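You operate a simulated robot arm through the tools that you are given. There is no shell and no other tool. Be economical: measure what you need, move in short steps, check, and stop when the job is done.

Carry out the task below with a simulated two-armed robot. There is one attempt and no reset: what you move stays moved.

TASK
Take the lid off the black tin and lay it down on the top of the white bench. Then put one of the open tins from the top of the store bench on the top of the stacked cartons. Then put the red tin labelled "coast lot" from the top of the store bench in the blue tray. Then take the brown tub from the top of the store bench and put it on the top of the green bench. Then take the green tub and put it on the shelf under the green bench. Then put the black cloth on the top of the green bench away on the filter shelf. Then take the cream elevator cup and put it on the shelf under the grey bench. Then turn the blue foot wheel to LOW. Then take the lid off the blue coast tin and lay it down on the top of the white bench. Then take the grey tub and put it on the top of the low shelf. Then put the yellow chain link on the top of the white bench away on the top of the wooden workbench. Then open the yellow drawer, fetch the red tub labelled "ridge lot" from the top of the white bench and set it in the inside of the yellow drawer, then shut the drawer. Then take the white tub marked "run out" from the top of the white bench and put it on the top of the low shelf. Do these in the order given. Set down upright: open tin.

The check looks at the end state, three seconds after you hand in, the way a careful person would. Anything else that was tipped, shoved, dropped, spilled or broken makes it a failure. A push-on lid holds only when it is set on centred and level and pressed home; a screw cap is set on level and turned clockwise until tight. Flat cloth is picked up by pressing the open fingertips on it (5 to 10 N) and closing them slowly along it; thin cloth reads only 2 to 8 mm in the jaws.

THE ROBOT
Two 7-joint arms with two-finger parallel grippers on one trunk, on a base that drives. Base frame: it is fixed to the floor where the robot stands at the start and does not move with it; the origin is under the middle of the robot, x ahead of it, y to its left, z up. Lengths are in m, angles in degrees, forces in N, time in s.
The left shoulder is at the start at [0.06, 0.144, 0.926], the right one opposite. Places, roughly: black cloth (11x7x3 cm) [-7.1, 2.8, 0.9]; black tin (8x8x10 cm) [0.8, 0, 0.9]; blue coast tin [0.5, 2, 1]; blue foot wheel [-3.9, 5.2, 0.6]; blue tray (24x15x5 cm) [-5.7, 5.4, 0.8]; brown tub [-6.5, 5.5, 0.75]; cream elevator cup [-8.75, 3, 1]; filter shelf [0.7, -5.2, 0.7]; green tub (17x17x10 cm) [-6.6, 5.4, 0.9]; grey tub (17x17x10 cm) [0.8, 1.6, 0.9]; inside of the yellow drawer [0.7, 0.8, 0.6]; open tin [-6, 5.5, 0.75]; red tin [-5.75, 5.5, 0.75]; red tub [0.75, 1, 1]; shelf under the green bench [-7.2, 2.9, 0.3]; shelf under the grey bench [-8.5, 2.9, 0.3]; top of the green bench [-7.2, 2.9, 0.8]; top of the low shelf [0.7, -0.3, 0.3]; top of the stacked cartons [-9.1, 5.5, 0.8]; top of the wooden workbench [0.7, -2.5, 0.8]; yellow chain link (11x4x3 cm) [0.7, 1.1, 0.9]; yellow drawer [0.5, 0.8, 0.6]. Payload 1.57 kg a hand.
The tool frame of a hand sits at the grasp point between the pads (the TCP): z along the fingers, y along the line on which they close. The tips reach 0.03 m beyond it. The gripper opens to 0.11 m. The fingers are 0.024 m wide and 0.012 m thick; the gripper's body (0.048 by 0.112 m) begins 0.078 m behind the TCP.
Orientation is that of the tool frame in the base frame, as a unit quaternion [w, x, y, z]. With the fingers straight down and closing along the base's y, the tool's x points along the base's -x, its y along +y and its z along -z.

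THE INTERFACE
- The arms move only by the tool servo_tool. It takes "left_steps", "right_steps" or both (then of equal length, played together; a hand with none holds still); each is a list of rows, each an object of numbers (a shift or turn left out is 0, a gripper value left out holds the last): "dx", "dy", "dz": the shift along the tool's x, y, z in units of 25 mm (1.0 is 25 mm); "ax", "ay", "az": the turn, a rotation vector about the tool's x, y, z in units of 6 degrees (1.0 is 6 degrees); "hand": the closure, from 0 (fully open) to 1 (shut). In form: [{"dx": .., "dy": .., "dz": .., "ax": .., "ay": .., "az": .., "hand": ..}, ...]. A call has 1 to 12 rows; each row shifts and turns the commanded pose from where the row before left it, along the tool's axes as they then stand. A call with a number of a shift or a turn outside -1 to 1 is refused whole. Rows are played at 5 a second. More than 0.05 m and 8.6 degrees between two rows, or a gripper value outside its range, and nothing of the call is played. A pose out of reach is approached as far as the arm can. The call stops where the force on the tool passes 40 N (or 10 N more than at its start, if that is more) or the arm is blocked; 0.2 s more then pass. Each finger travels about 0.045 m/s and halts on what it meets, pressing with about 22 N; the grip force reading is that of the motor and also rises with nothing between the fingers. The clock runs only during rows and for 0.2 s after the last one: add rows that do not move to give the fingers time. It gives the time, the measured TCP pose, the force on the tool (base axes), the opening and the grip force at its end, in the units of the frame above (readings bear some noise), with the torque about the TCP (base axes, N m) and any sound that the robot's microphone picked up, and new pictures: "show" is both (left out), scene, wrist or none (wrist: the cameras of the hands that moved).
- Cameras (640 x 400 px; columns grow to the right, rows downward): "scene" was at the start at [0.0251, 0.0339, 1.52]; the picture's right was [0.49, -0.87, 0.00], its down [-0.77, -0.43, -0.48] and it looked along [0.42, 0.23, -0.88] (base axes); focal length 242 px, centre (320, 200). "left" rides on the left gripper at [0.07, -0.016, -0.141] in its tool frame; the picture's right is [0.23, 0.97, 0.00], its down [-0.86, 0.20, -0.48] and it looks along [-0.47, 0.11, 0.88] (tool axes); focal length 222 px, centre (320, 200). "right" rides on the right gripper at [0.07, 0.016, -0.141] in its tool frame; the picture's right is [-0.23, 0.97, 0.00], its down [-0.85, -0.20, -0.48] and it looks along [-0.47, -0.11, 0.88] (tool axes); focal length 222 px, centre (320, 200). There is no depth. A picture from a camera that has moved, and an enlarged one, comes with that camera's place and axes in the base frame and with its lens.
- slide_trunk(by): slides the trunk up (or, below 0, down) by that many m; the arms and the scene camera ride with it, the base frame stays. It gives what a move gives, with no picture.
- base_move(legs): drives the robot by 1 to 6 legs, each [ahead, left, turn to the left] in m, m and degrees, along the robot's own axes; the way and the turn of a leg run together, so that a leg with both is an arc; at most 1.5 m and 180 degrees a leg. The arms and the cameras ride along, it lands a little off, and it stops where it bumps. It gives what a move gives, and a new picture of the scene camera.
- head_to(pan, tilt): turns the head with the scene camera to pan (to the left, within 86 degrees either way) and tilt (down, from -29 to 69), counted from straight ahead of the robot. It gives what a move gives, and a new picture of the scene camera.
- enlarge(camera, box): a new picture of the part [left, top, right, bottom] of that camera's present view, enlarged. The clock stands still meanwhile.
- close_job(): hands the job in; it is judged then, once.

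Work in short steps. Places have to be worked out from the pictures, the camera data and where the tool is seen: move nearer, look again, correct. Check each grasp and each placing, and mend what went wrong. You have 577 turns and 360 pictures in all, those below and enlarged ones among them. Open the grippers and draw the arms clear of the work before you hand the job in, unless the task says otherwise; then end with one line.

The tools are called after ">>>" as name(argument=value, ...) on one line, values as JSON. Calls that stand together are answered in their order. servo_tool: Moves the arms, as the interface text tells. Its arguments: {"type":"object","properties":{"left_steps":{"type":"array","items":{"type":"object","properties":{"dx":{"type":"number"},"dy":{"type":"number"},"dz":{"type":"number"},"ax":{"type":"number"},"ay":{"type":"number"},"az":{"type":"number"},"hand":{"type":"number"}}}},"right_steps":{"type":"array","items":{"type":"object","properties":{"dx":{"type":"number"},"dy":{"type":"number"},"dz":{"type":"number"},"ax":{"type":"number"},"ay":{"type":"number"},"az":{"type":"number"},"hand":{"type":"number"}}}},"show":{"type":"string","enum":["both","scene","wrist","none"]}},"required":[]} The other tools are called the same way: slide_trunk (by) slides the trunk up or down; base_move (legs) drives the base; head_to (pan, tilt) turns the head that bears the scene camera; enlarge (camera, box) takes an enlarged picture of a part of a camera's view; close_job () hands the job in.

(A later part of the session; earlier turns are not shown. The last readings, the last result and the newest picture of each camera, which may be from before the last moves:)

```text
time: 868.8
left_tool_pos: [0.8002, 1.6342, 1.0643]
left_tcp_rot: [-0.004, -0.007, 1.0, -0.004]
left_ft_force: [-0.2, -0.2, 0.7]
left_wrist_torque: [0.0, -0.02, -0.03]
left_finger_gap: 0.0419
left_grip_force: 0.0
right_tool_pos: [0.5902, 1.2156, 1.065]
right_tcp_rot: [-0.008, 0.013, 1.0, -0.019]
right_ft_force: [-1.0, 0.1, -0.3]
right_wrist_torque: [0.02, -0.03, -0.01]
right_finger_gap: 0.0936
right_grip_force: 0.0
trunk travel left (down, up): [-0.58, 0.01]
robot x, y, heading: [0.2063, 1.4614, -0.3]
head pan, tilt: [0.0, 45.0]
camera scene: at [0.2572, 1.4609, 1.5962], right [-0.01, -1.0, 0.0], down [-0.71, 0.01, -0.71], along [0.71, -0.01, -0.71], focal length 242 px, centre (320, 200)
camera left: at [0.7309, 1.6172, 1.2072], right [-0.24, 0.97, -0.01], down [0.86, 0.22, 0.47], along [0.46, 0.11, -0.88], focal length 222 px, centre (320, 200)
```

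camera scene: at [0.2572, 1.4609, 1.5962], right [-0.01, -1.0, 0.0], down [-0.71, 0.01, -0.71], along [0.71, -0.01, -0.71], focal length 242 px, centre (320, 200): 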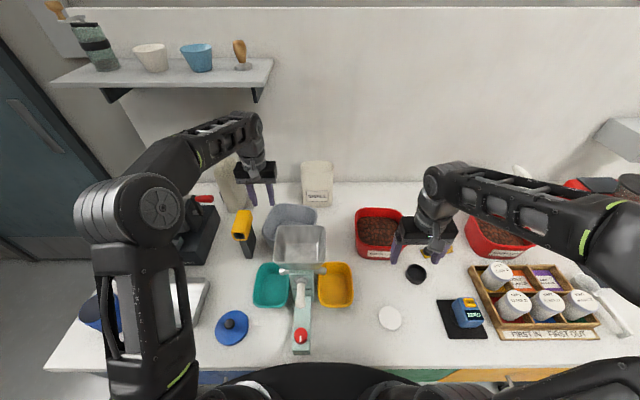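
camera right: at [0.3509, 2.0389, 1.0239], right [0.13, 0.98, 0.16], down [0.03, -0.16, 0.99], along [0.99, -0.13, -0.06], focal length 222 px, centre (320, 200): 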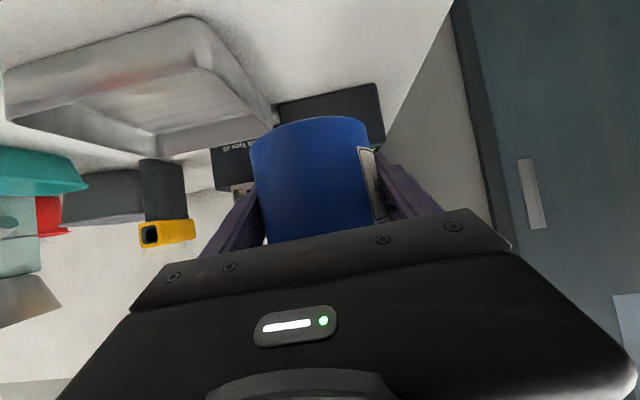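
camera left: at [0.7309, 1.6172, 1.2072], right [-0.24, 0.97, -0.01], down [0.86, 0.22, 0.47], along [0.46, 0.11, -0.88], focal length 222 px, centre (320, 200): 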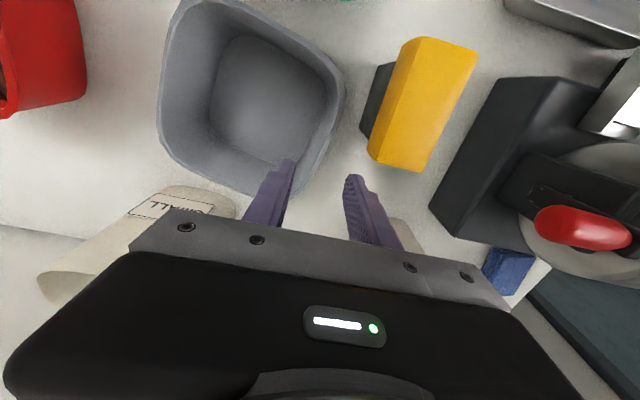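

I align the pads to the wall's slight slant and lower onto it.

>>> servo_tool(left_steps=[{"az": 0.6}, {"az": 0.6}, {"dz": 1}, {"dz": 1}, {"dz": 1}, {"dz": 0.8}, {"dz": 0.5}, {}], show="wrist")

```text
time: 870.5
left_tool_pos: [0.7963, 1.6336, 0.9598]
left_tcp_rot: [-0.003, 0.056, 0.998, -0.005]
left_ft_force: [-1.2, 0.0, -0.7]
left_wrist_torque: [0.01, -0.02, -0.02]
left_finger_gap: 0.0416
left_grip_force: 0.0
right_tool_pos: [0.5904, 1.2145, 1.0642]
right_tcp_rot: [-0.007, 0.014, 1.0, -0.017]
right_ft_force: [-0.4, -0.7, -0.1]
right_wrist_torque: [-0.01, 0.04, 0.0]
right_finger_gap: 0.0933
right_grip_force: 0.1
trunk travel left (down, up): [-0.58, 0.01]
robot x, y, heading: [0.208, 1.4611, -0.5]
head pan, tilt: [0.0, 45.0]
camera left: at [0.7262, 1.6258, 1.1014], right [-0.12, 0.99, -0.01], down [0.88, 0.11, 0.47], along [0.47, 0.05, -0.88], focal length 222 px, centre (320, 200)
```

left: 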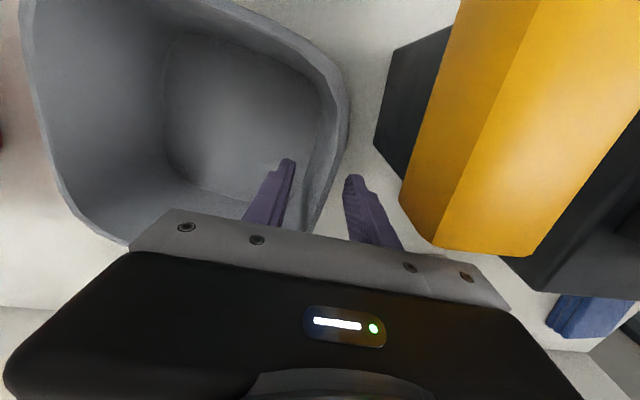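

The wall is between the fingers. I lower 1.2 cm more and close.

>>> servo_tool(left_steps=[{"dz": 0.5}, {"hand": 1.0}, {}, {}, {}], show="wrist")

```text
time: 871.8
left_tool_pos: [0.7973, 1.6343, 0.9461]
left_tcp_rot: [-0.003, 0.056, 0.998, -0.005]
left_ft_force: [-1.4, -0.8, 7.6]
left_wrist_torque: [-1.28, 0.01, -0.31]
left_finger_gap: 0.0073
left_grip_force: 22.4
right_tool_pos: [0.589, 1.2139, 1.0643]
right_tcp_rot: [-0.007, 0.012, 1.0, -0.018]
right_ft_force: [-0.2, 0.4, 0.2]
right_wrist_torque: [-0.04, 0.0, 0.0]
right_finger_gap: 0.0933
right_grip_force: 0.1
trunk travel left (down, up): [-0.58, 0.01]
robot x, y, heading: [0.2073, 1.4572, -0.5]
head pan, tilt: [0.0, 45.0]
camera left: at [0.7262, 1.6261, 1.0891], right [-0.12, 0.99, -0.01], down [0.87, 0.11, 0.47], along [0.47, 0.05, -0.88], focal length 222 px, centre (320, 200)
```

left: 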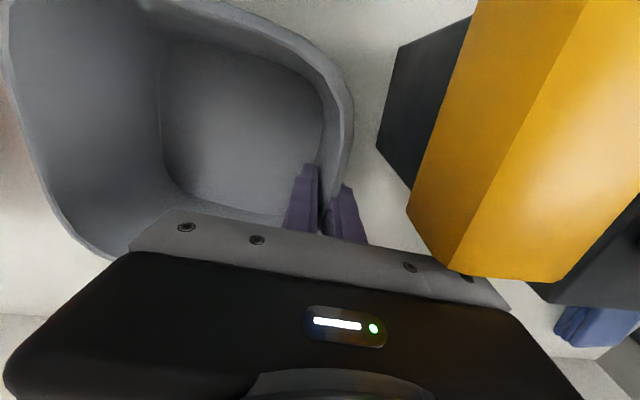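

Gripped. I lift straight up ~0.13 m and check.

>>> servo_tool(left_steps=[{"dz": -0.3}, {"dz": -0.6}, {"dz": -0.8}, {"dz": -0.8}, {"dz": -0.8}, {"dz": -0.8}, {"dz": -0.8}, {"dz": -0.4}, {}], show="both")

>>> enlarge(camera="scene", box=[180, 120, 400, 290])

```text
time: 873.8
left_tool_pos: [0.7968, 1.6332, 1.0783]
left_tcp_rot: [-0.003, 0.057, 0.998, -0.005]
left_ft_force: [-0.3, 0.3, -1.0]
left_wrist_torque: [0.11, -0.06, -0.07]
left_finger_gap: 0.0038
left_grip_force: 22.4
right_tool_pos: [0.5893, 1.2146, 1.0643]
right_tcp_rot: [-0.008, 0.013, 1.0, -0.019]
right_ft_force: [-0.4, 0.1, 0.6]
right_wrist_torque: [0.01, -0.01, -0.04]
right_finger_gap: 0.0935
right_grip_force: 0.1
trunk travel left (down, up): [-0.58, 0.01]
robot x, y, heading: [0.2091, 1.4606, -0.5]
head pan, tilt: [0.0, 45.0]
camera scene: at [0.2576, 1.4608, 1.5961], right [-0.01, -1.0, 0.0], down [-0.71, 0.01, -0.71], along [0.71, -0.01, -0.71], focal length 242 px, centre (320, 200)
camera left: at [0.7278, 1.6251, 1.2195], right [-0.12, 0.99, -0.01], down [0.88, 0.11, 0.47], along [0.47, 0.05, -0.88], focal length 222 px, centre (320, 200)
```

scene: 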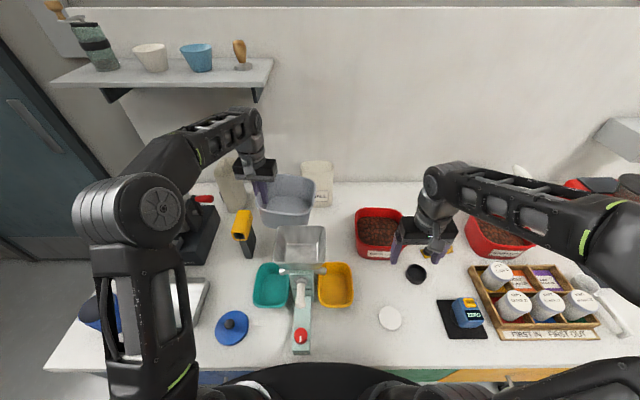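
left: 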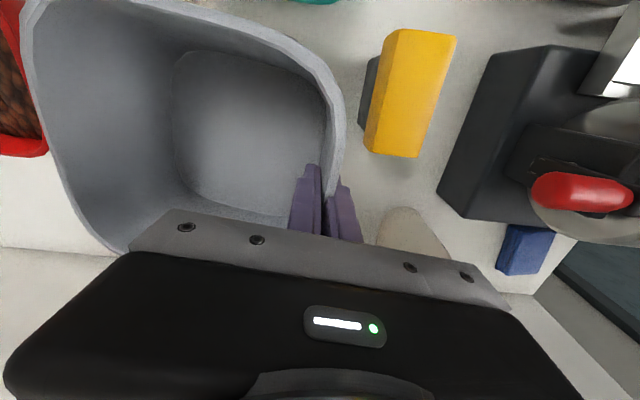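

```text
2.35 times, centred on (290, 205) of scene
camera zoom: at [0.2576, 1.4608, 1.5961], right [-0.01, -1.0, 0.0], down [-0.71, 0.01, -0.71], along [0.71, -0.01, -0.71], focal length 570 px, centre (391, 188)
```

zoom: 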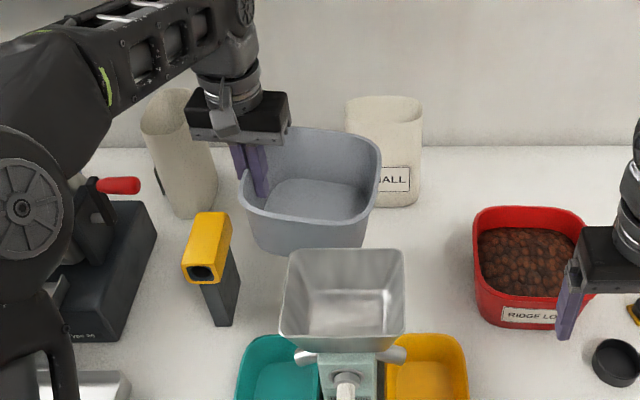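

The tub hangs level. I raise it 3 cm more and strafe right 0.29 m, past the hopper, then draw it back toward me.

>>> servo_tool(left_steps=[{"dz": -0.5}, {"dz": -0.5}, {"dz": -0.4}, {}], show="none")

>>> base_move(legs=[[0, -0.29, 0]])

```text
time: 874.8
left_tool_pos: [0.7969, 1.6327, 1.1041]
left_tcp_rot: [-0.007, 0.056, 0.998, -0.005]
left_ft_force: [-0.4, 0.3, -1.4]
left_wrist_torque: [0.09, 0.01, 0.0]
left_finger_gap: 0.0033
left_grip_force: 21.7
left hand out of reach, approached as far as the arm can: row 3
right_tool_pos: [0.5895, 1.2148, 1.0659]
right_tcp_rot: [-0.008, 0.013, 1.0, -0.018]
right_ft_force: [-0.7, 0.4, 0.7]
right_wrist_torque: [-0.01, 0.0, 0.01]
right_finger_gap: 0.0935
right_grip_force: 0.0
trunk travel left (down, up): [-0.58, 0.01]
robot x, y, heading: [0.2106, 1.4591, -0.1]
head pan, tilt: [0.0, 45.0]
```

```text
time: 876.8
left_tool_pos: [0.7945, 1.3304, 1.104]
left_tcp_rot: [-0.008, 0.054, 0.999, -0.005]
left_ft_force: [-0.6, -0.1, -0.8]
left_wrist_torque: [0.14, 0.01, 0.03]
left_finger_gap: 0.0035
left_grip_force: 22.2
right_tool_pos: [0.5901, 0.9118, 1.0648]
right_tcp_rot: [-0.008, 0.012, 1.0, -0.017]
right_ft_force: [-0.1, -0.5, 0.0]
right_wrist_torque: [0.03, 0.01, 0.04]
right_finger_gap: 0.0933
right_grip_force: 0.1
trunk travel left (down, up): [-0.58, 0.01]
robot x, y, heading: [0.2016, 1.1505, -0.1]
head pan, tilt: [0.0, 45.0]
camera scene: at [0.2559, 1.1558, 1.5961], right [0.0, -1.0, 0.0], down [-0.71, 0.0, -0.71], along [0.71, 0.0, -0.71], focal length 242 px, centre (320, 200)
```

scene: 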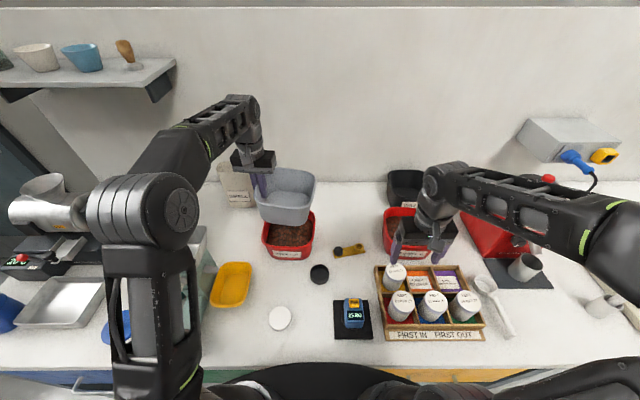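

Clear. I back the base out and move along to the low shelf at y≈−0.3.

>>> base_move(legs=[[-0.68, 0, 0], [0, -1.4, 0]])

>>> slide_trunk(by=-0.4)

>>> head_to(pan=0, tilt=25)

```text
time: 887.2
left_tool_pos: [0.0976, -0.0994, 1.1044]
left_tcp_rot: [-0.006, 0.068, 0.998, -0.004]
left_ft_force: [0.5, 0.3, -2.5]
left_wrist_torque: [0.11, 0.0, 0.0]
left_finger_gap: 0.0033
left_grip_force: 21.9
right_tool_pos: [-0.1186, -0.5123, 1.0657]
right_tcp_rot: [-0.007, 0.026, 0.999, -0.018]
right_ft_force: [0.7, -0.3, -0.1]
right_wrist_torque: [-0.01, 0.02, -0.02]
right_finger_gap: 0.0935
right_grip_force: 0.1
trunk travel left (down, up): [-0.58, 0.01]
robot x, y, heading: [-0.4983, -0.2572, -1.9]
head pan, tilt: [0.0, 45.0]
camera scene: at [-0.4458, -0.2589, 1.5961], right [-0.03, -1.0, 0.0], down [-0.71, 0.02, -0.71], along [0.71, -0.02, -0.71], focal length 242 px, centre (320, 200)
```

scene: 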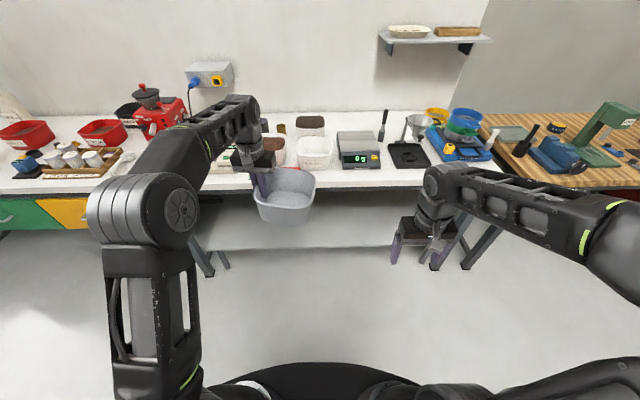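

```text
time: 891.0
left_tool_pos: [0.0976, -0.0987, 0.7041]
left_tcp_rot: [-0.008, 0.068, 0.998, -0.004]
left_ft_force: [0.3, -0.2, -1.4]
left_wrist_torque: [0.14, -0.03, 0.02]
left_finger_gap: 0.0033
left_grip_force: 21.9
right_tool_pos: [-0.1205, -0.5123, 0.6657]
right_tcp_rot: [-0.008, 0.025, 0.999, -0.018]
right_ft_force: [-0.3, -0.4, -0.7]
right_wrist_torque: [-0.04, 0.01, 0.01]
right_finger_gap: 0.0937
right_grip_force: 0.2
trunk travel left (down, up): [-0.18, 0.41]
robot x, y, heading: [-0.4949, -0.2593, -1.7]
head pan, tilt: [0.0, 45.0]
```

```text
time: 891.9
left_tool_pos: [0.0977, -0.0995, 0.7053]
left_tcp_rot: [-0.007, 0.069, 0.998, -0.005]
left_ft_force: [0.1, 0.0, -1.6]
left_wrist_torque: [0.11, 0.0, -0.01]
left_finger_gap: 0.0031
left_grip_force: 21.7
right_tool_pos: [-0.1195, -0.5123, 0.6649]
right_tcp_rot: [-0.008, 0.025, 0.999, -0.018]
right_ft_force: [0.3, -0.6, -0.5]
right_wrist_torque: [0.0, 0.04, -0.05]
right_finger_gap: 0.0935
right_grip_force: 0.1
trunk travel left (down, up): [-0.18, 0.41]
robot x, y, heading: [-0.4976, -0.2579, -2.1]
head pan, tilt: [0.0, 25.0]
camera scene: at [-0.435, -0.2588, 1.2266], right [-0.03, -1.0, 0.0], down [-0.42, 0.01, -0.91], along [0.91, -0.03, -0.42], focal length 242 px, centre (320, 200)
```

scene: 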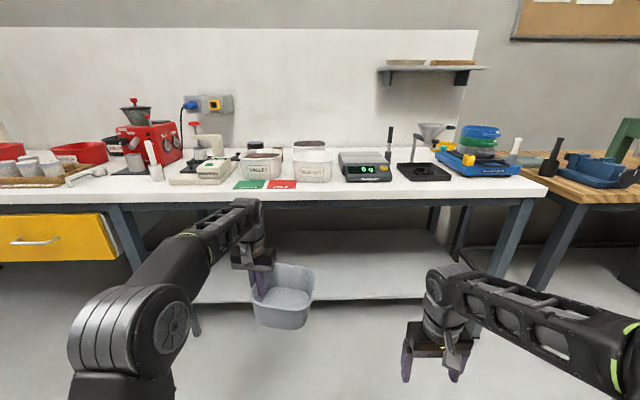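

The low shelf is empty. I lower fully, tuck the right hand back, lower the left arm and approach.

>>> slide_trunk(by=-0.18)

>>> servo_tool(left_steps=[{"dz": 0.8}, {"dz": 0.8}, {"dz": 0.8}, {"dz": 0.8}, {"dz": 0.8}, {"dz": 0.6}], right_steps=[{"dx": 0.8}, {"dx": 0.8}, {"dx": 0.8}, {"dx": 0.8}, {}, {}], show="none")

>>> base_move(legs=[[0, 0, 2], [0.45, 0, 0]])

```text
time: 893.9
left_tool_pos: [0.0976, -0.0995, 0.5254]
left_tcp_rot: [-0.007, 0.068, 0.998, -0.005]
left_ft_force: [0.0, -0.6, -1.0]
left_wrist_torque: [0.13, -0.01, -0.01]
left_finger_gap: 0.0033
left_grip_force: 22.1
right_tool_pos: [-0.1186, -0.512, 0.4858]
right_tcp_rot: [-0.008, 0.025, 0.999, -0.018]
right_ft_force: [-1.0, -0.4, 0.3]
right_wrist_torque: [0.01, 0.0, 0.04]
right_finger_gap: 0.0934
right_grip_force: 0.1
trunk travel left (down, up): [0.0, 0.59]
robot x, y, heading: [-0.4944, -0.261, -1.6]
head pan, tilt: [0.0, 25.0]
```

```text
time: 895.2
left_tool_pos: [0.095, -0.1009, 0.4101]
left_tcp_rot: [-0.007, 0.068, 0.998, -0.004]
left_ft_force: [0.5, -0.1, -1.1]
left_wrist_torque: [0.14, -0.02, -0.01]
left_finger_gap: 0.0035
left_grip_force: 22.0
right_tool_pos: [-0.1992, -0.5066, 0.4866]
right_tcp_rot: [-0.007, 0.025, 0.999, -0.018]
right_ft_force: [-0.3, 0.2, -0.6]
right_wrist_torque: [0.0, -0.03, -0.01]
right_finger_gap: 0.0935
right_grip_force: 0.0
trunk travel left (down, up): [0.0, 0.59]
robot x, y, heading: [-0.498, -0.2608, -1.6]
head pan, tilt: [0.0, 25.0]
```

```text
time: 898.4
left_tool_pos: [0.5418, -0.0744, 0.4103]
left_tcp_rot: [-0.006, 0.049, 0.999, -0.004]
left_ft_force: [0.5, 0.0, -1.7]
left_wrist_torque: [0.13, -0.04, 0.03]
left_finger_gap: 0.0033
left_grip_force: 22.1
right_tool_pos: [0.2616, -0.4924, 0.4866]
right_tcp_rot: [-0.007, 0.006, 1.0, -0.018]
right_ft_force: [-0.3, -0.1, -0.7]
right_wrist_torque: [-0.01, 0.0, 0.0]
right_finger_gap: 0.0935
right_grip_force: 0.0
trunk travel left (down, up): [0.0, 0.59]
robot x, y, heading: [-0.0446, -0.2545, 0.3]
head pan, tilt: [0.0, 25.0]
camera scene: at [0.0175, -0.254, 1.0467], right [0.01, -1.0, 0.0], down [-0.42, 0.0, -0.91], along [0.91, 0.01, -0.42], focal length 242 px, centre (320, 200)
```

scene: 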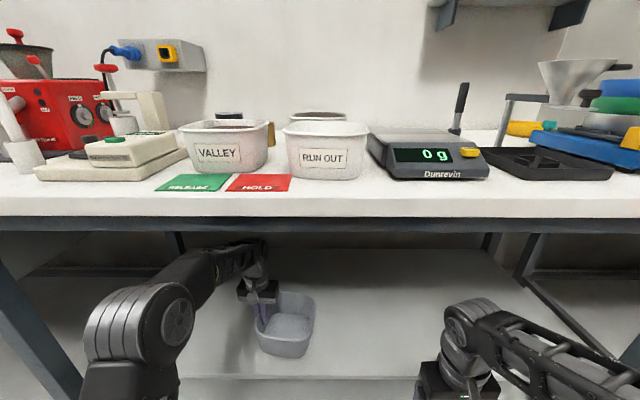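

Tub is over the shelf's front. I go 8 cm further and lower to contact.

>>> base_move(legs=[[0.09, 0, 0]])

>>> servo_tool(left_steps=[{"dz": 0.4}, {"dz": 0.4}, {"dz": 0.2}, {"dz": 0.2}, {"dz": 0.2}, {"dz": 0.2}, {"dz": 0.2}, {"dz": 0.2}, {"dz": 0.2}], show="wrist")

```text
time: 899.5
left_tool_pos: [0.6261, -0.0723, 0.4049]
left_tcp_rot: [-0.011, 0.049, 0.999, -0.006]
left_ft_force: [0.7, 0.7, -2.2]
left_wrist_torque: [0.1, -0.02, -0.01]
left_finger_gap: 0.0032
left_grip_force: 22.0
right_tool_pos: [0.35, -0.4896, 0.4854]
right_tcp_rot: [-0.007, 0.006, 1.0, -0.02]
right_ft_force: [0.5, 0.1, 0.0]
right_wrist_torque: [-0.04, -0.01, 0.0]
right_finger_gap: 0.0933
right_grip_force: 0.1
trunk travel left (down, up): [0.0, 0.59]
robot x, y, heading: [0.0416, -0.2555, 0.4]
head pan, tilt: [0.0, 25.0]
camera scene: at [0.1045, -0.2509, 1.045], right [0.01, -1.0, 0.0], down [-0.42, -0.01, -0.91], along [0.91, 0.01, -0.42], focal length 242 px, centre (320, 200)
```

scene: 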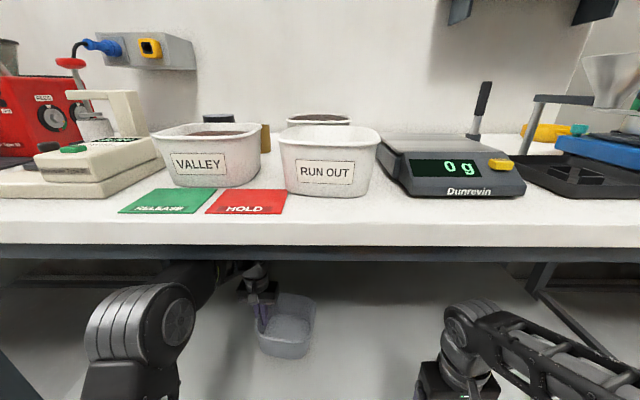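

```text
time: 901.5
left_tool_pos: [0.6272, -0.0748, 0.3542]
left_tcp_rot: [-0.009, 0.049, 0.999, -0.004]
left_ft_force: [0.6, 6.1, 19.2]
left_wrist_torque: [-1.24, 0.16, 0.05]
left_finger_gap: 0.0077
left_grip_force: 22.1
right_tool_pos: [0.3485, -0.4913, 0.4868]
right_tcp_rot: [-0.007, 0.005, 1.0, -0.019]
right_ft_force: [0.6, 0.2, 0.3]
right_wrist_torque: [-0.02, 0.02, -0.01]
right_finger_gap: 0.0935
right_grip_force: 0.1
trunk travel left (down, up): [0.0, 0.59]
robot x, y, heading: [0.039, -0.254, 0.3]
head pan, tilt: [0.0, 25.0]
camera left: at [0.5574, -0.0837, 0.4974], right [-0.13, 0.99, 0.0], down [0.88, 0.12, 0.46], along [0.46, 0.06, -0.89], focal length 222 px, centre (320, 200)
```

left: 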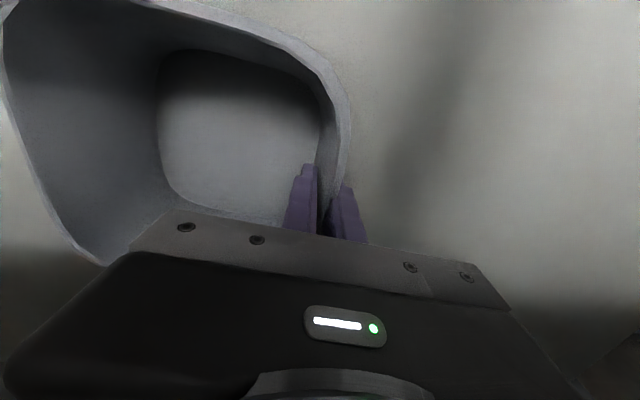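

Resting on the shelf. I release, rise a little and back out.

>>> servo_tool(left_steps=[{"dz": -0.1}, {"hand": 0.6}, {}, {}, {"dz": -0.6}, {"dz": -0.8}, {"dz": -0.8}, {"dz": -0.4}], show="none")

>>> base_move(legs=[[-0.55, 0, 0]])

```text
time: 903.2
left_tool_pos: [0.6248, -0.0747, 0.4094]
left_tcp_rot: [-0.019, 0.051, 0.999, -0.004]
left_ft_force: [0.3, 0.0, 0.1]
left_wrist_torque: [0.0, -0.04, 0.01]
left_finger_gap: 0.044
left_grip_force: 0.0
right_tool_pos: [0.3503, -0.4908, 0.4828]
right_tcp_rot: [-0.009, 0.006, 1.0, -0.018]
right_ft_force: [-0.8, -0.4, -0.2]
right_wrist_torque: [0.02, 0.04, 0.02]
right_finger_gap: 0.0936
right_grip_force: 0.1
trunk travel left (down, up): [0.0, 0.59]
robot x, y, heading: [0.0447, -0.2555, 0.5]
head pan, tilt: [0.0, 25.0]
```

```text
time: 906.5
left_tool_pos: [0.0691, -0.0796, 0.4202]
left_tcp_rot: [-0.011, 0.051, 0.999, -0.003]
left_ft_force: [-0.3, 0.5, 0.3]
left_wrist_torque: [-0.01, 0.01, 0.0]
left_finger_gap: 0.0439
left_grip_force: 0.0
right_tool_pos: [-0.2116, -0.4957, 0.4862]
right_tcp_rot: [-0.007, 0.009, 1.0, -0.018]
right_ft_force: [0.3, -0.3, 0.7]
right_wrist_torque: [-0.02, 0.01, -0.01]
right_finger_gap: 0.0936
right_grip_force: 0.0
trunk travel left (down, up): [0.0, 0.59]
robot x, y, heading: [-0.5121, -0.2621, -0.0]
head pan, tilt: [0.0, 25.0]
camera scene: at [-0.4539, -0.2562, 1.0467], right [0.0, -1.0, 0.0], down [-0.42, 0.0, -0.91], along [0.91, 0.0, -0.42], focal length 242 px, centre (320, 200)
```

scene: 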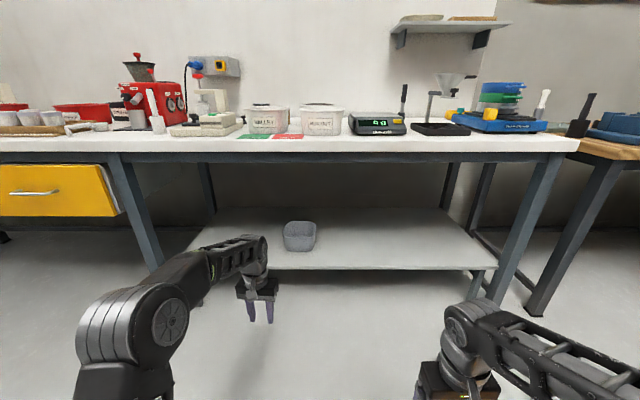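

Grey tub placed on the low shelf. Next the yellow chain link: raise the trunk and go back north along the bench.

>>> slide_trunk(by=0.4)

>>> slide_trunk(by=0.18)

>>> servo_tool(left_steps=[{"dz": -0.8, "az": -0.6}, {"dz": -0.8, "az": -0.4}, {"dz": -0.8}, {"dx": 1}, {"dx": 1}, {"dx": 1}, {"dx": 1}, {"dx": 1}, {"hand": 0}], show="none")

>>> base_move(legs=[[0, 1.25, 0], [0.45, 0, 0]])

>>> head_to(pan=0, tilt=50)

```text
time: 910.3
left_tool_pos: [0.068, -0.0779, 0.8203]
left_tcp_rot: [-0.01, 0.052, 0.999, -0.004]
left_ft_force: [0.4, 1.0, 0.2]
left_wrist_torque: [-0.01, -0.01, 0.02]
left_finger_gap: 0.0439
left_grip_force: 0.0
right_tool_pos: [-0.2099, -0.4956, 0.8868]
right_tcp_rot: [-0.008, 0.009, 1.0, -0.018]
right_ft_force: [0.3, -0.4, -0.1]
right_wrist_torque: [0.03, 0.01, 0.04]
right_finger_gap: 0.0936
right_grip_force: 0.0
trunk travel left (down, up): [-0.4, 0.19]
robot x, y, heading: [-0.515, -0.2573, 0.2]
head pan, tilt: [0.0, 25.0]
```

```text
time: 912.3
left_tool_pos: [0.0704, -0.078, 0.9994]
left_tcp_rot: [-0.011, 0.052, 0.999, -0.004]
left_ft_force: [0.0, 0.4, -0.1]
left_wrist_torque: [0.01, -0.01, -0.01]
left_finger_gap: 0.0441
left_grip_force: 0.1
right_tool_pos: [-0.2105, -0.4953, 1.0669]
right_tcp_rot: [-0.008, 0.008, 1.0, -0.019]
right_ft_force: [-0.3, 0.6, -0.2]
right_wrist_torque: [0.01, 0.0, 0.03]
right_finger_gap: 0.0933
right_grip_force: 0.0
trunk travel left (down, up): [-0.58, 0.01]
robot x, y, heading: [-0.5147, -0.2586, -0.0]
head pan, tilt: [0.0, 25.0]
```

```text
time: 914.3
left_tool_pos: [-0.0534, -0.0787, 1.0639]
left_tcp_rot: [-0.011, -0.001, 1.0, -0.004]
left_ft_force: [0.3, -0.6, 0.2]
left_wrist_torque: [0.01, -0.01, -0.01]
left_finger_gap: 0.0782
left_grip_force: 0.1
right_tool_pos: [-0.2097, -0.4966, 1.0666]
right_tcp_rot: [-0.007, 0.008, 1.0, -0.018]
right_ft_force: [0.8, 0.6, -0.4]
right_wrist_torque: [-0.04, -0.01, 0.0]
right_finger_gap: 0.0937
right_grip_force: 0.1
trunk travel left (down, up): [-0.58, 0.01]
robot x, y, heading: [-0.5182, -0.2572, -0.1]
head pan, tilt: [0.0, 25.0]
```

```text
time: 923.0
left_tool_pos: [0.4094, 1.185, 1.0637]
left_tcp_rot: [-0.012, 0.003, 1.0, -0.005]
left_ft_force: [0.3, 0.6, -1.2]
left_wrist_torque: [-0.02, 0.03, -0.01]
left_finger_gap: 0.11
left_grip_force: 0.0
right_tool_pos: [0.25, 0.769, 1.0667]
right_tcp_rot: [-0.008, 0.012, 1.0, -0.019]
right_ft_force: [-0.3, 0.2, 0.4]
right_wrist_torque: [0.0, 0.03, -0.01]
right_finger_gap: 0.0934
right_grip_force: 0.0
trunk travel left (down, up): [-0.58, 0.01]
robot x, y, heading: [-0.0495, 1.0087, -0.2]
head pan, tilt: [0.0, 25.0]
camera scene: at [0.0087, 1.0111, 1.6267], right [-0.01, -1.0, 0.0], down [-0.42, 0.0, -0.91], along [0.91, -0.01, -0.42], focal length 242 px, centre (320, 200)
```

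scene: 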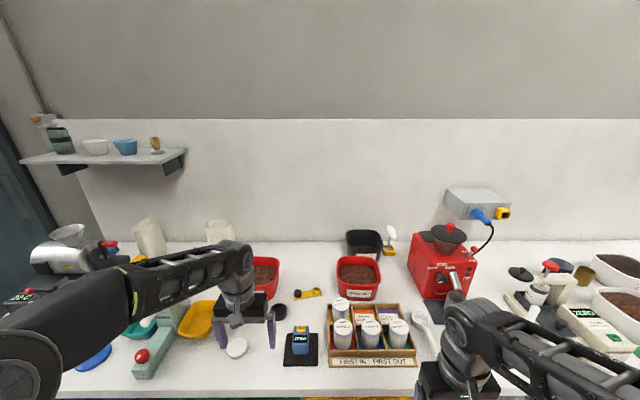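

```text
time: 923.9
left_tool_pos: [0.4096, 1.184, 1.064]
left_tcp_rot: [-0.012, 0.004, 1.0, -0.004]
left_ft_force: [0.0, -0.1, -0.6]
left_wrist_torque: [-0.02, -0.01, 0.03]
left_finger_gap: 0.11
left_grip_force: 0.1
right_tool_pos: [0.2501, 0.7692, 1.0665]
right_tcp_rot: [-0.007, 0.011, 1.0, -0.018]
right_ft_force: [-0.2, 0.4, 0.2]
right_wrist_torque: [-0.03, 0.01, 0.0]
right_finger_gap: 0.0935
right_grip_force: 0.0
trunk travel left (down, up): [-0.58, 0.01]
robot x, y, heading: [-0.0552, 1.0115, -0.4]
head pan, tilt: [0.0, 50.0]
camera scene: at [-0.0073, 1.0111, 1.5893], right [-0.01, -1.0, 0.0], down [-0.77, 0.0, -0.64], along [0.64, 0.0, -0.77], focal length 242 px, centre (320, 200)
```

scene: 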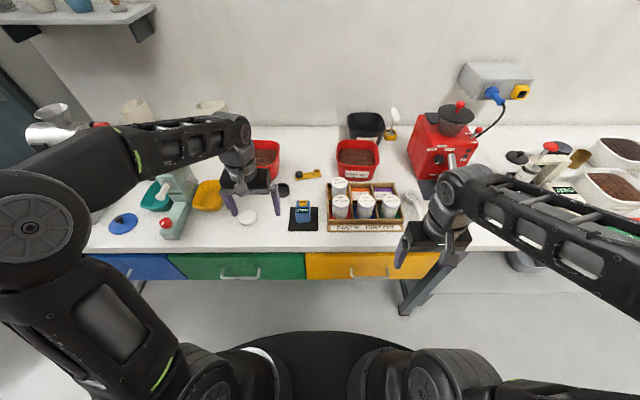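

>>> enlarge(camera="scene", box=[220, 110, 420, 250])

```text
2.86 times, centred on (320, 180) of scene
camera zoom: at [-0.0073, 1.0111, 1.5893], right [-0.01, -1.0, 0.0], down [-0.77, 0.0, -0.64], along [0.64, 0.0, -0.77], focal length 692 px, centre (320, 257)
```

zoom: 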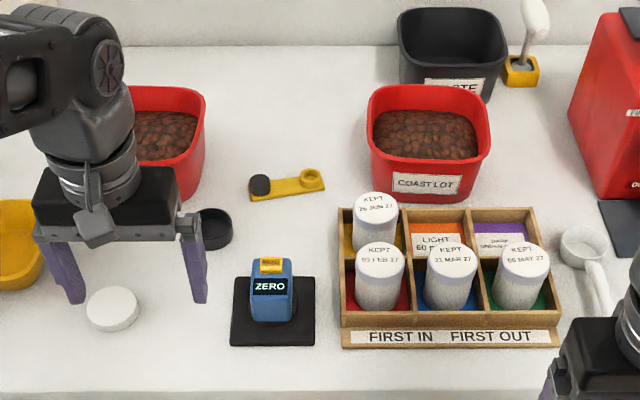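

The yellow link lies at ≈(0.72, 1.06), long side along y. I drive 0.17 m ahead and bring the left hand there, rotated 90°.

>>> base_move(legs=[[0.17, 0, 0]])

>>> servo_tool(left_steps=[{"az": 1}, {"az": 1}, {"az": 1}, {"az": 1}, {"az": 1}, {"az": 1}, {"az": 1}, {"az": 1}, {"az": 1}, {"az": 1}, {"az": 1}, {"az": 1}], show="none")

>>> servo_tool(left_steps=[{"az": 1}, {"az": 1}, {"az": 0.8}, {"dx": -1}, {"dx": -1}, {"dx": -1}, {"dx": -1}, {"dx": -1, "dy": 1}, {"dy": 1}, {"dy": 1}, {"dy": 1}], show="both")

```text
time: 925.4
left_tool_pos: [0.5782, 1.1821, 1.0626]
left_tcp_rot: [-0.011, 0.005, 1.0, -0.003]
left_ft_force: [0.9, -0.5, 0.4]
left_wrist_torque: [0.0, 0.06, 0.04]
left_finger_gap: 0.1101
left_grip_force: 0.0
right_tool_pos: [0.4177, 0.768, 1.0667]
right_tcp_rot: [-0.008, 0.012, 1.0, -0.019]
right_ft_force: [0.4, -0.4, 1.1]
right_wrist_torque: [0.0, 0.06, -0.04]
right_finger_gap: 0.0934
right_grip_force: 0.1
trunk travel left (down, up): [-0.58, 0.01]
robot x, y, heading: [0.1138, 1.0091, -0.3]
head pan, tilt: [0.0, 50.0]
camera scene: at [0.1619, 1.0099, 1.5892], right [-0.01, -1.0, 0.0], down [-0.77, 0.01, -0.64], along [0.64, -0.01, -0.77], focal length 242 px, centre (320, 200)
```

scene: 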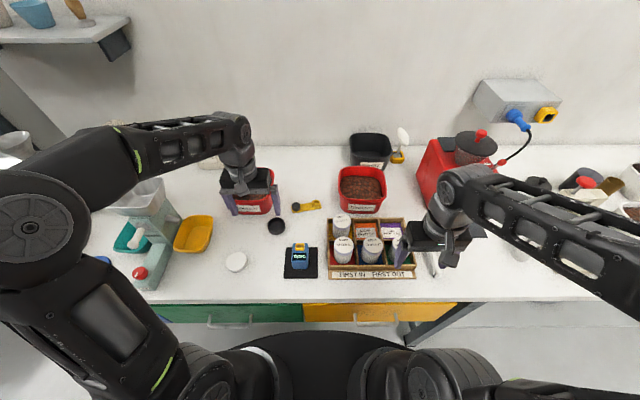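

```text
time: 928.0
left_tool_pos: [0.5751, 1.1846, 1.0651]
left_tcp_rot: [-0.007, 0.592, 0.806, -0.009]
left_ft_force: [-0.3, 0.9, 0.4]
left_wrist_torque: [0.0, -0.02, -0.03]
left_finger_gap: 0.1103
left_grip_force: 0.2
right_tool_pos: [0.4168, 0.7681, 1.0671]
right_tcp_rot: [-0.006, 0.013, 1.0, -0.018]
right_ft_force: [-1.3, -0.3, 0.2]
right_wrist_torque: [0.0, 0.01, 0.0]
right_finger_gap: 0.0934
right_grip_force: 0.0
trunk travel left (down, up): [-0.58, 0.01]
robot x, y, heading: [0.1136, 1.0072, -0.4]
head pan, tilt: [0.0, 50.0]
```

```text
time: 930.4
left_tool_pos: [0.6788, 1.0616, 1.0598]
left_tcp_rot: [-0.006, 0.703, 0.711, -0.01]
left_ft_force: [-0.5, 0.5, 0.5]
left_wrist_torque: [-0.01, 0.02, 0.04]
left_finger_gap: 0.1098
left_grip_force: 0.1
right_tool_pos: [0.4165, 0.7672, 1.0666]
right_tcp_rot: [-0.008, 0.013, 1.0, -0.019]
right_ft_force: [-0.2, 0.1, -0.4]
right_wrist_torque: [0.01, -0.02, 0.0]
right_finger_gap: 0.0934
right_grip_force: 0.0
trunk travel left (down, up): [-0.58, 0.01]
robot x, y, heading: [0.1133, 1.0114, -0.5]
head pan, tilt: [0.0, 50.0]
camera scene: at [0.1609, 1.01, 1.5892], right [-0.01, -1.0, 0.0], down [-0.77, 0.01, -0.64], along [0.64, -0.01, -0.77], focal length 242 px, centre (320, 200)
camera left: at [0.6652, 1.1307, 1.2024], right [0.97, 0.24, -0.02], down [0.22, -0.85, 0.48], along [0.09, -0.47, -0.88], focal length 222 px, centre (320, 200)
```

scene: 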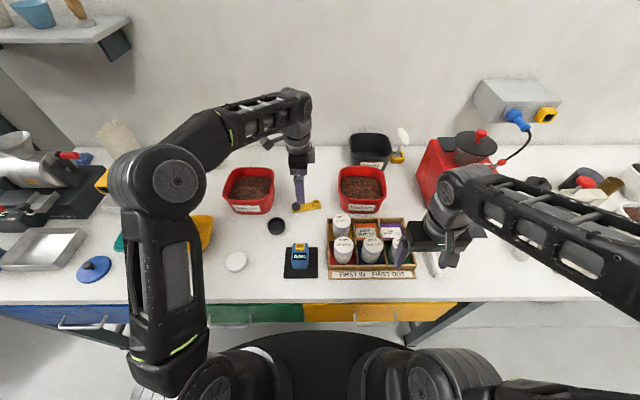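
left: 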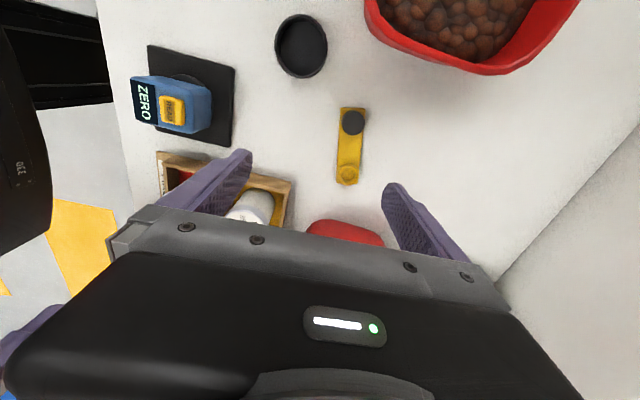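

Link centre ≈ (0.719, 1.054), skewed 13°. I align the gripper, narrow the fingers and descend.

>>> servo_tool(left_steps=[{"az": -1, "hand": 0.35}, {"az": -1.0}, {"dy": 0.75, "dx": -0.33}, {"dy": 0.74, "dx": -0.33}, {"dz": 1}, {"dz": 1}, {"dz": 1}, {"dz": 1}, {"dz": 1}, {}], show="both")

```text
time: 932.6
left_tool_pos: [0.7132, 1.0502, 0.9366]
left_tcp_rot: [-0.006, 0.625, 0.781, -0.009]
left_ft_force: [1.0, 0.6, -0.5]
left_wrist_torque: [-0.01, -0.02, -0.02]
left_finger_gap: 0.0715
left_grip_force: 0.1
right_tool_pos: [0.4155, 0.7685, 1.0664]
right_tcp_rot: [-0.007, 0.012, 1.0, -0.018]
right_ft_force: [-0.1, 0.4, 0.0]
right_wrist_torque: [-0.01, -0.01, 0.02]
right_finger_gap: 0.0933
right_grip_force: 0.1
trunk travel left (down, up): [-0.58, 0.01]
robot x, y, heading: [0.1127, 1.0087, -0.4]
head pan, tilt: [0.0, 50.0]
camera scene: at [0.16, 1.0099, 1.5892], right [-0.01, -1.0, 0.0], down [-0.77, 0.01, -0.64], along [0.64, -0.01, -0.77], focal length 242 px, centre (320, 200)
camera left: at [0.6852, 1.1156, 1.0775], right [0.9, 0.44, -0.02], down [0.39, -0.79, 0.47], along [0.19, -0.44, -0.88], focal length 222 px, centre (320, 200)
```

scene: 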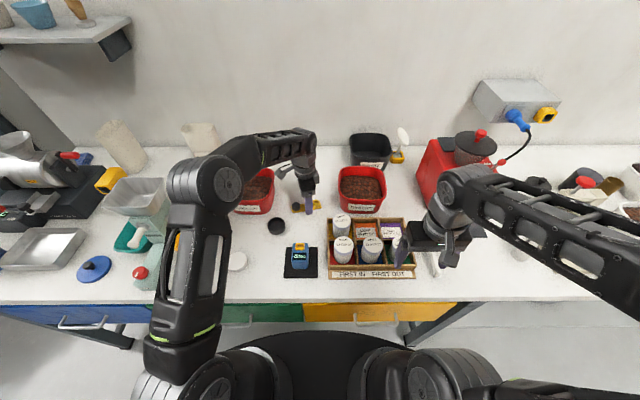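
left: 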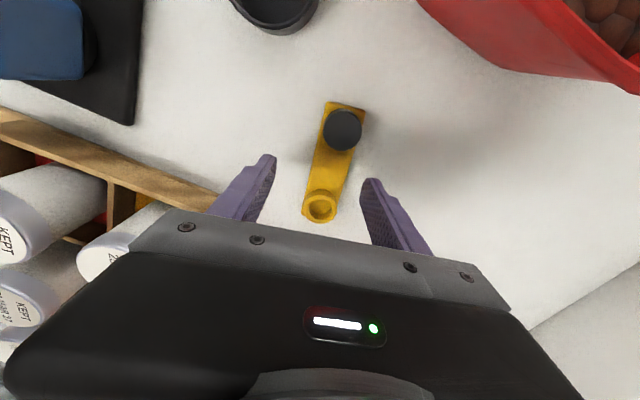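

Slight shift, lower to the bench level and grip.

>>> servo_tool(left_steps=[{"dy": 0.28, "dx": 0.35}, {"dz": 0.6}, {"dz": 0.4}, {"dz": 0.2}, {"hand": 0.8}, {}, {"hand": 1.0}, {}, {}], show="wrist")

```text
time: 934.6
left_tool_pos: [0.723, 1.063, 0.9102]
left_tcp_rot: [-0.003, 0.623, 0.783, -0.008]
left_ft_force: [17.3, 6.0, 32.7]
left_wrist_torque: [0.58, -1.23, -0.1]
left_finger_gap: 0.0338
left_grip_force: 21.6
right_tool_pos: [0.4152, 0.7693, 1.0674]
right_tcp_rot: [-0.008, 0.013, 1.0, -0.018]
right_ft_force: [1.2, 0.4, 0.3]
right_wrist_torque: [0.02, 0.0, 0.02]
right_finger_gap: 0.0935
right_grip_force: 0.2
trunk travel left (down, up): [-0.58, 0.01]
robot x, y, heading: [0.1177, 1.004, -0.4]
head pan, tilt: [0.0, 50.0]
camera left: at [0.6931, 1.1271, 1.0518], right [0.9, 0.44, -0.02], down [0.39, -0.79, 0.48], along [0.2, -0.44, -0.88], focal length 222 px, centre (320, 200)
```

left: 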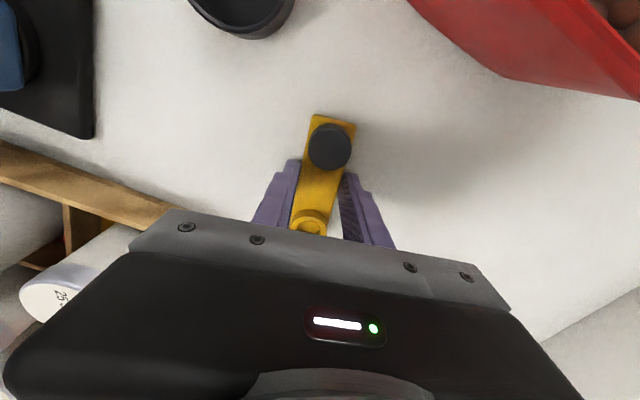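

Gripped. I lift and check the weight.

>>> servo_tool(left_steps=[{"dz": -0.3}, {"dz": -0.6}, {"dz": -0.8}, {"dz": -0.8}, {"dz": -0.8}, {"dz": -0.8}, {"dz": -0.8}, {}], show="wrist")

```text
time: 936.4
left_tool_pos: [0.7236, 1.0647, 1.0309]
left_tcp_rot: [-0.007, 0.624, 0.781, -0.009]
left_ft_force: [0.5, -0.1, -1.7]
left_wrist_torque: [0.01, 0.0, 0.02]
left_finger_gap: 0.0334
left_grip_force: 22.2
right_tool_pos: [0.4169, 0.769, 1.0669]
right_tcp_rot: [-0.008, 0.013, 1.0, -0.018]
right_ft_force: [-0.2, 0.1, 0.0]
right_wrist_torque: [-0.02, 0.04, 0.0]
right_finger_gap: 0.0936
right_grip_force: 0.1
trunk travel left (down, up): [-0.58, 0.01]
robot x, y, heading: [0.1164, 1.0089, -0.4]
head pan, tilt: [0.0, 50.0]
camera left: at [0.6965, 1.1284, 1.1725], right [0.9, 0.44, -0.02], down [0.39, -0.79, 0.47], along [0.19, -0.44, -0.88], focal length 222 px, centre (320, 200)
```

left: 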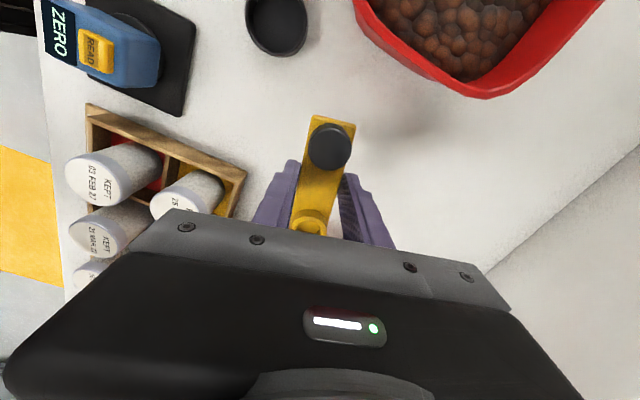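

Held. I back out and strafe right to the wooden workbench.

>>> base_move(legs=[[-0.62, 0, 0], [0, -1.4, 0], [0, -1.4, 0], [0, -0.5, 0]])

>>> head_to(pan=0, tilt=35)

```text
time: 955.6
left_tool_pos: [0.2066, -2.216, 1.0306]
left_tcp_rot: [-0.007, 0.603, 0.797, -0.009]
left_ft_force: [-0.1, 0.5, -2.1]
left_wrist_torque: [-0.02, -0.01, -0.01]
left_finger_gap: 0.0339
left_grip_force: 22.1
right_tool_pos: [-0.0858, -2.5274, 1.0659]
right_tcp_rot: [-0.007, -0.014, 1.0, -0.017]
right_ft_force: [-0.4, -0.2, 0.8]
right_wrist_torque: [0.01, -0.02, 0.04]
right_finger_gap: 0.0932
right_grip_force: 0.1
trunk travel left (down, up): [-0.58, 0.01]
robot x, y, heading: [-0.3992, -2.3013, 2.6]
head pan, tilt: [0.0, 50.0]
camera scene: at [-0.3543, -2.2999, 1.5892], right [0.05, -1.0, 0.0], down [-0.77, -0.03, -0.64], along [0.64, 0.03, -0.77], focal length 242 px, centre (320, 200)
```

scene: 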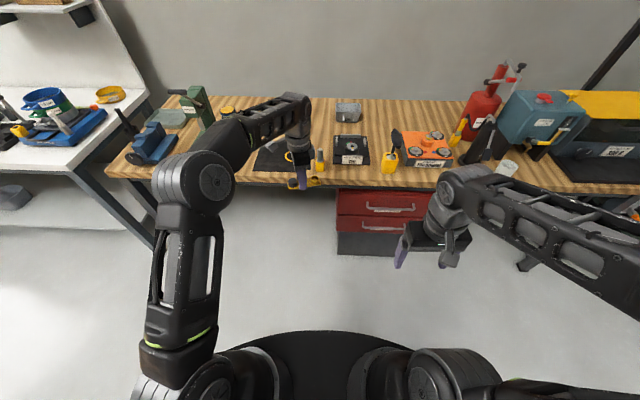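

```text
time: 956.4
left_tool_pos: [0.2064, -2.216, 1.0298]
left_tcp_rot: [-0.006, 0.604, 0.797, -0.01]
left_ft_force: [-0.7, 0.4, -3.4]
left_wrist_torque: [0.01, -0.03, 0.02]
left_finger_gap: 0.0334
left_grip_force: 21.8
right_tool_pos: [-0.0849, -2.5261, 1.0672]
right_tcp_rot: [-0.007, -0.014, 1.0, -0.019]
right_ft_force: [0.2, -0.6, -0.1]
right_wrist_torque: [-0.03, 0.0, 0.0]
right_finger_gap: 0.0935
right_grip_force: 0.1
trunk travel left (down, up): [-0.58, 0.01]
robot x, y, heading: [-0.3965, -2.3071, 2.8]
head pan, tilt: [0.0, 35.0]
camera scene: at [-0.3433, -2.2986, 1.6109], right [0.05, -1.0, 0.0], down [-0.57, -0.03, -0.82], along [0.82, 0.04, -0.57], focal length 242 px, centre (320, 200)
```

scene: 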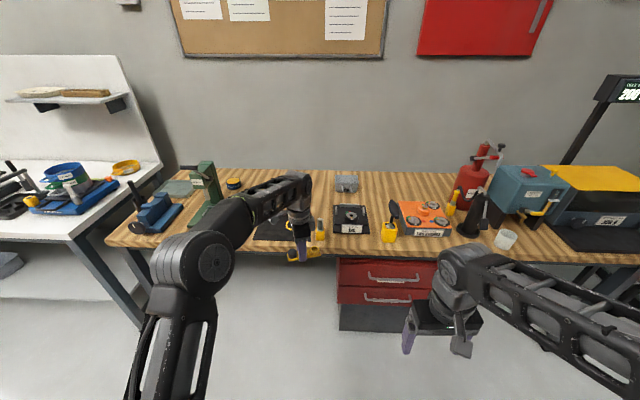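

I zoom in to find free space on the workbench.

>>> enlarge(camera="scene", box=[100, 140, 460, 280])

```text
1.78 times, centred on (280, 210) of scene
camera zoom: at [-0.3433, -2.2986, 1.6109], right [0.05, -1.0, 0.0], down [-0.57, -0.03, -0.82], along [0.82, 0.04, -0.57], focal length 431 px, centre (391, 182)
```

zoom: 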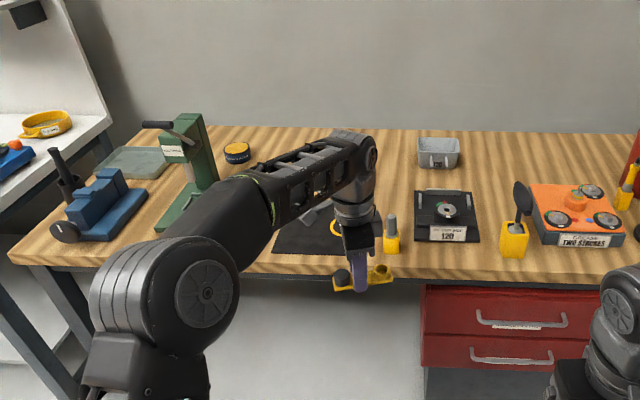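

I'll set the link at about (0.74, −2.24), a free wooden patch. I drive ahead 0.46 m.

>>> base_move(legs=[[0, 0, -2.7], [0.47, 0, 0]])

>>> head_to(pan=0, tilt=50)

```text
time: 959.6
left_tool_pos: [0.6793, -2.241, 1.0303]
left_tcp_rot: [-0.007, 0.621, 0.784, -0.01]
left_ft_force: [0.3, 0.2, -2.7]
left_wrist_torque: [-0.01, 0.03, -0.02]
left_finger_gap: 0.0336
left_grip_force: 21.5
right_tool_pos: [0.3737, -2.5398, 1.0654]
right_tcp_rot: [-0.008, 0.009, 1.0, -0.019]
right_ft_force: [-0.1, -0.2, 0.6]
right_wrist_torque: [-0.03, 0.02, -0.03]
right_finger_gap: 0.0936
right_grip_force: 0.0
trunk travel left (down, up): [-0.58, 0.01]
robot x, y, heading: [0.0683, -2.3032, 0.1]
head pan, tilt: [0.0, 35.0]
camera scene: at [0.1265, -2.3009, 1.6109], right [0.0, -1.0, 0.0], down [-0.57, 0.0, -0.82], along [0.82, 0.0, -0.57], focal length 242 px, centre (320, 200)
```

scene: 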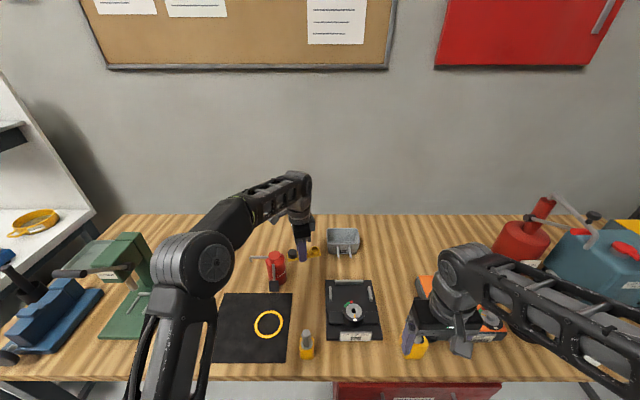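

```text
time: 960.3
left_tool_pos: [0.6791, -2.2411, 1.0306]
left_tcp_rot: [-0.006, 0.621, 0.784, -0.01]
left_ft_force: [-0.4, 0.8, -2.6]
left_wrist_torque: [0.01, 0.01, -0.02]
left_finger_gap: 0.0336
left_grip_force: 22.0
right_tool_pos: [0.3732, -2.5413, 1.0671]
right_tcp_rot: [-0.008, 0.008, 1.0, -0.018]
right_ft_force: [0.3, 0.3, -0.2]
right_wrist_torque: [-0.01, 0.04, 0.02]
right_finger_gap: 0.0936
right_grip_force: 0.0
trunk travel left (down, up): [-0.58, 0.01]
robot x, y, heading: [0.0696, -2.3049, 0.3]
head pan, tilt: [0.0, 50.0]
camera scene: at [0.1145, -2.3009, 1.5893], right [0.0, -1.0, 0.0], down [-0.77, 0.0, -0.64], along [0.64, 0.0, -0.77], focal length 242 px, centre (320, 200)
```

scene: 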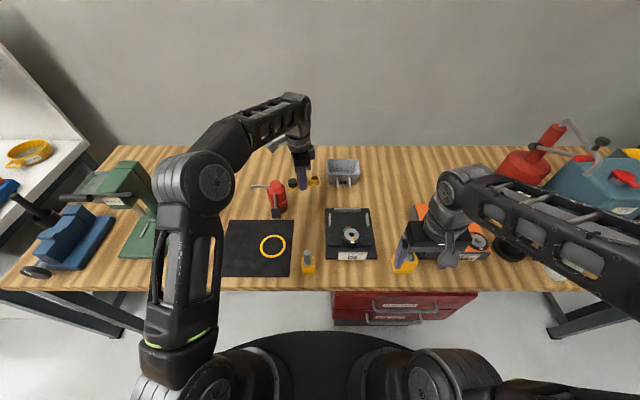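

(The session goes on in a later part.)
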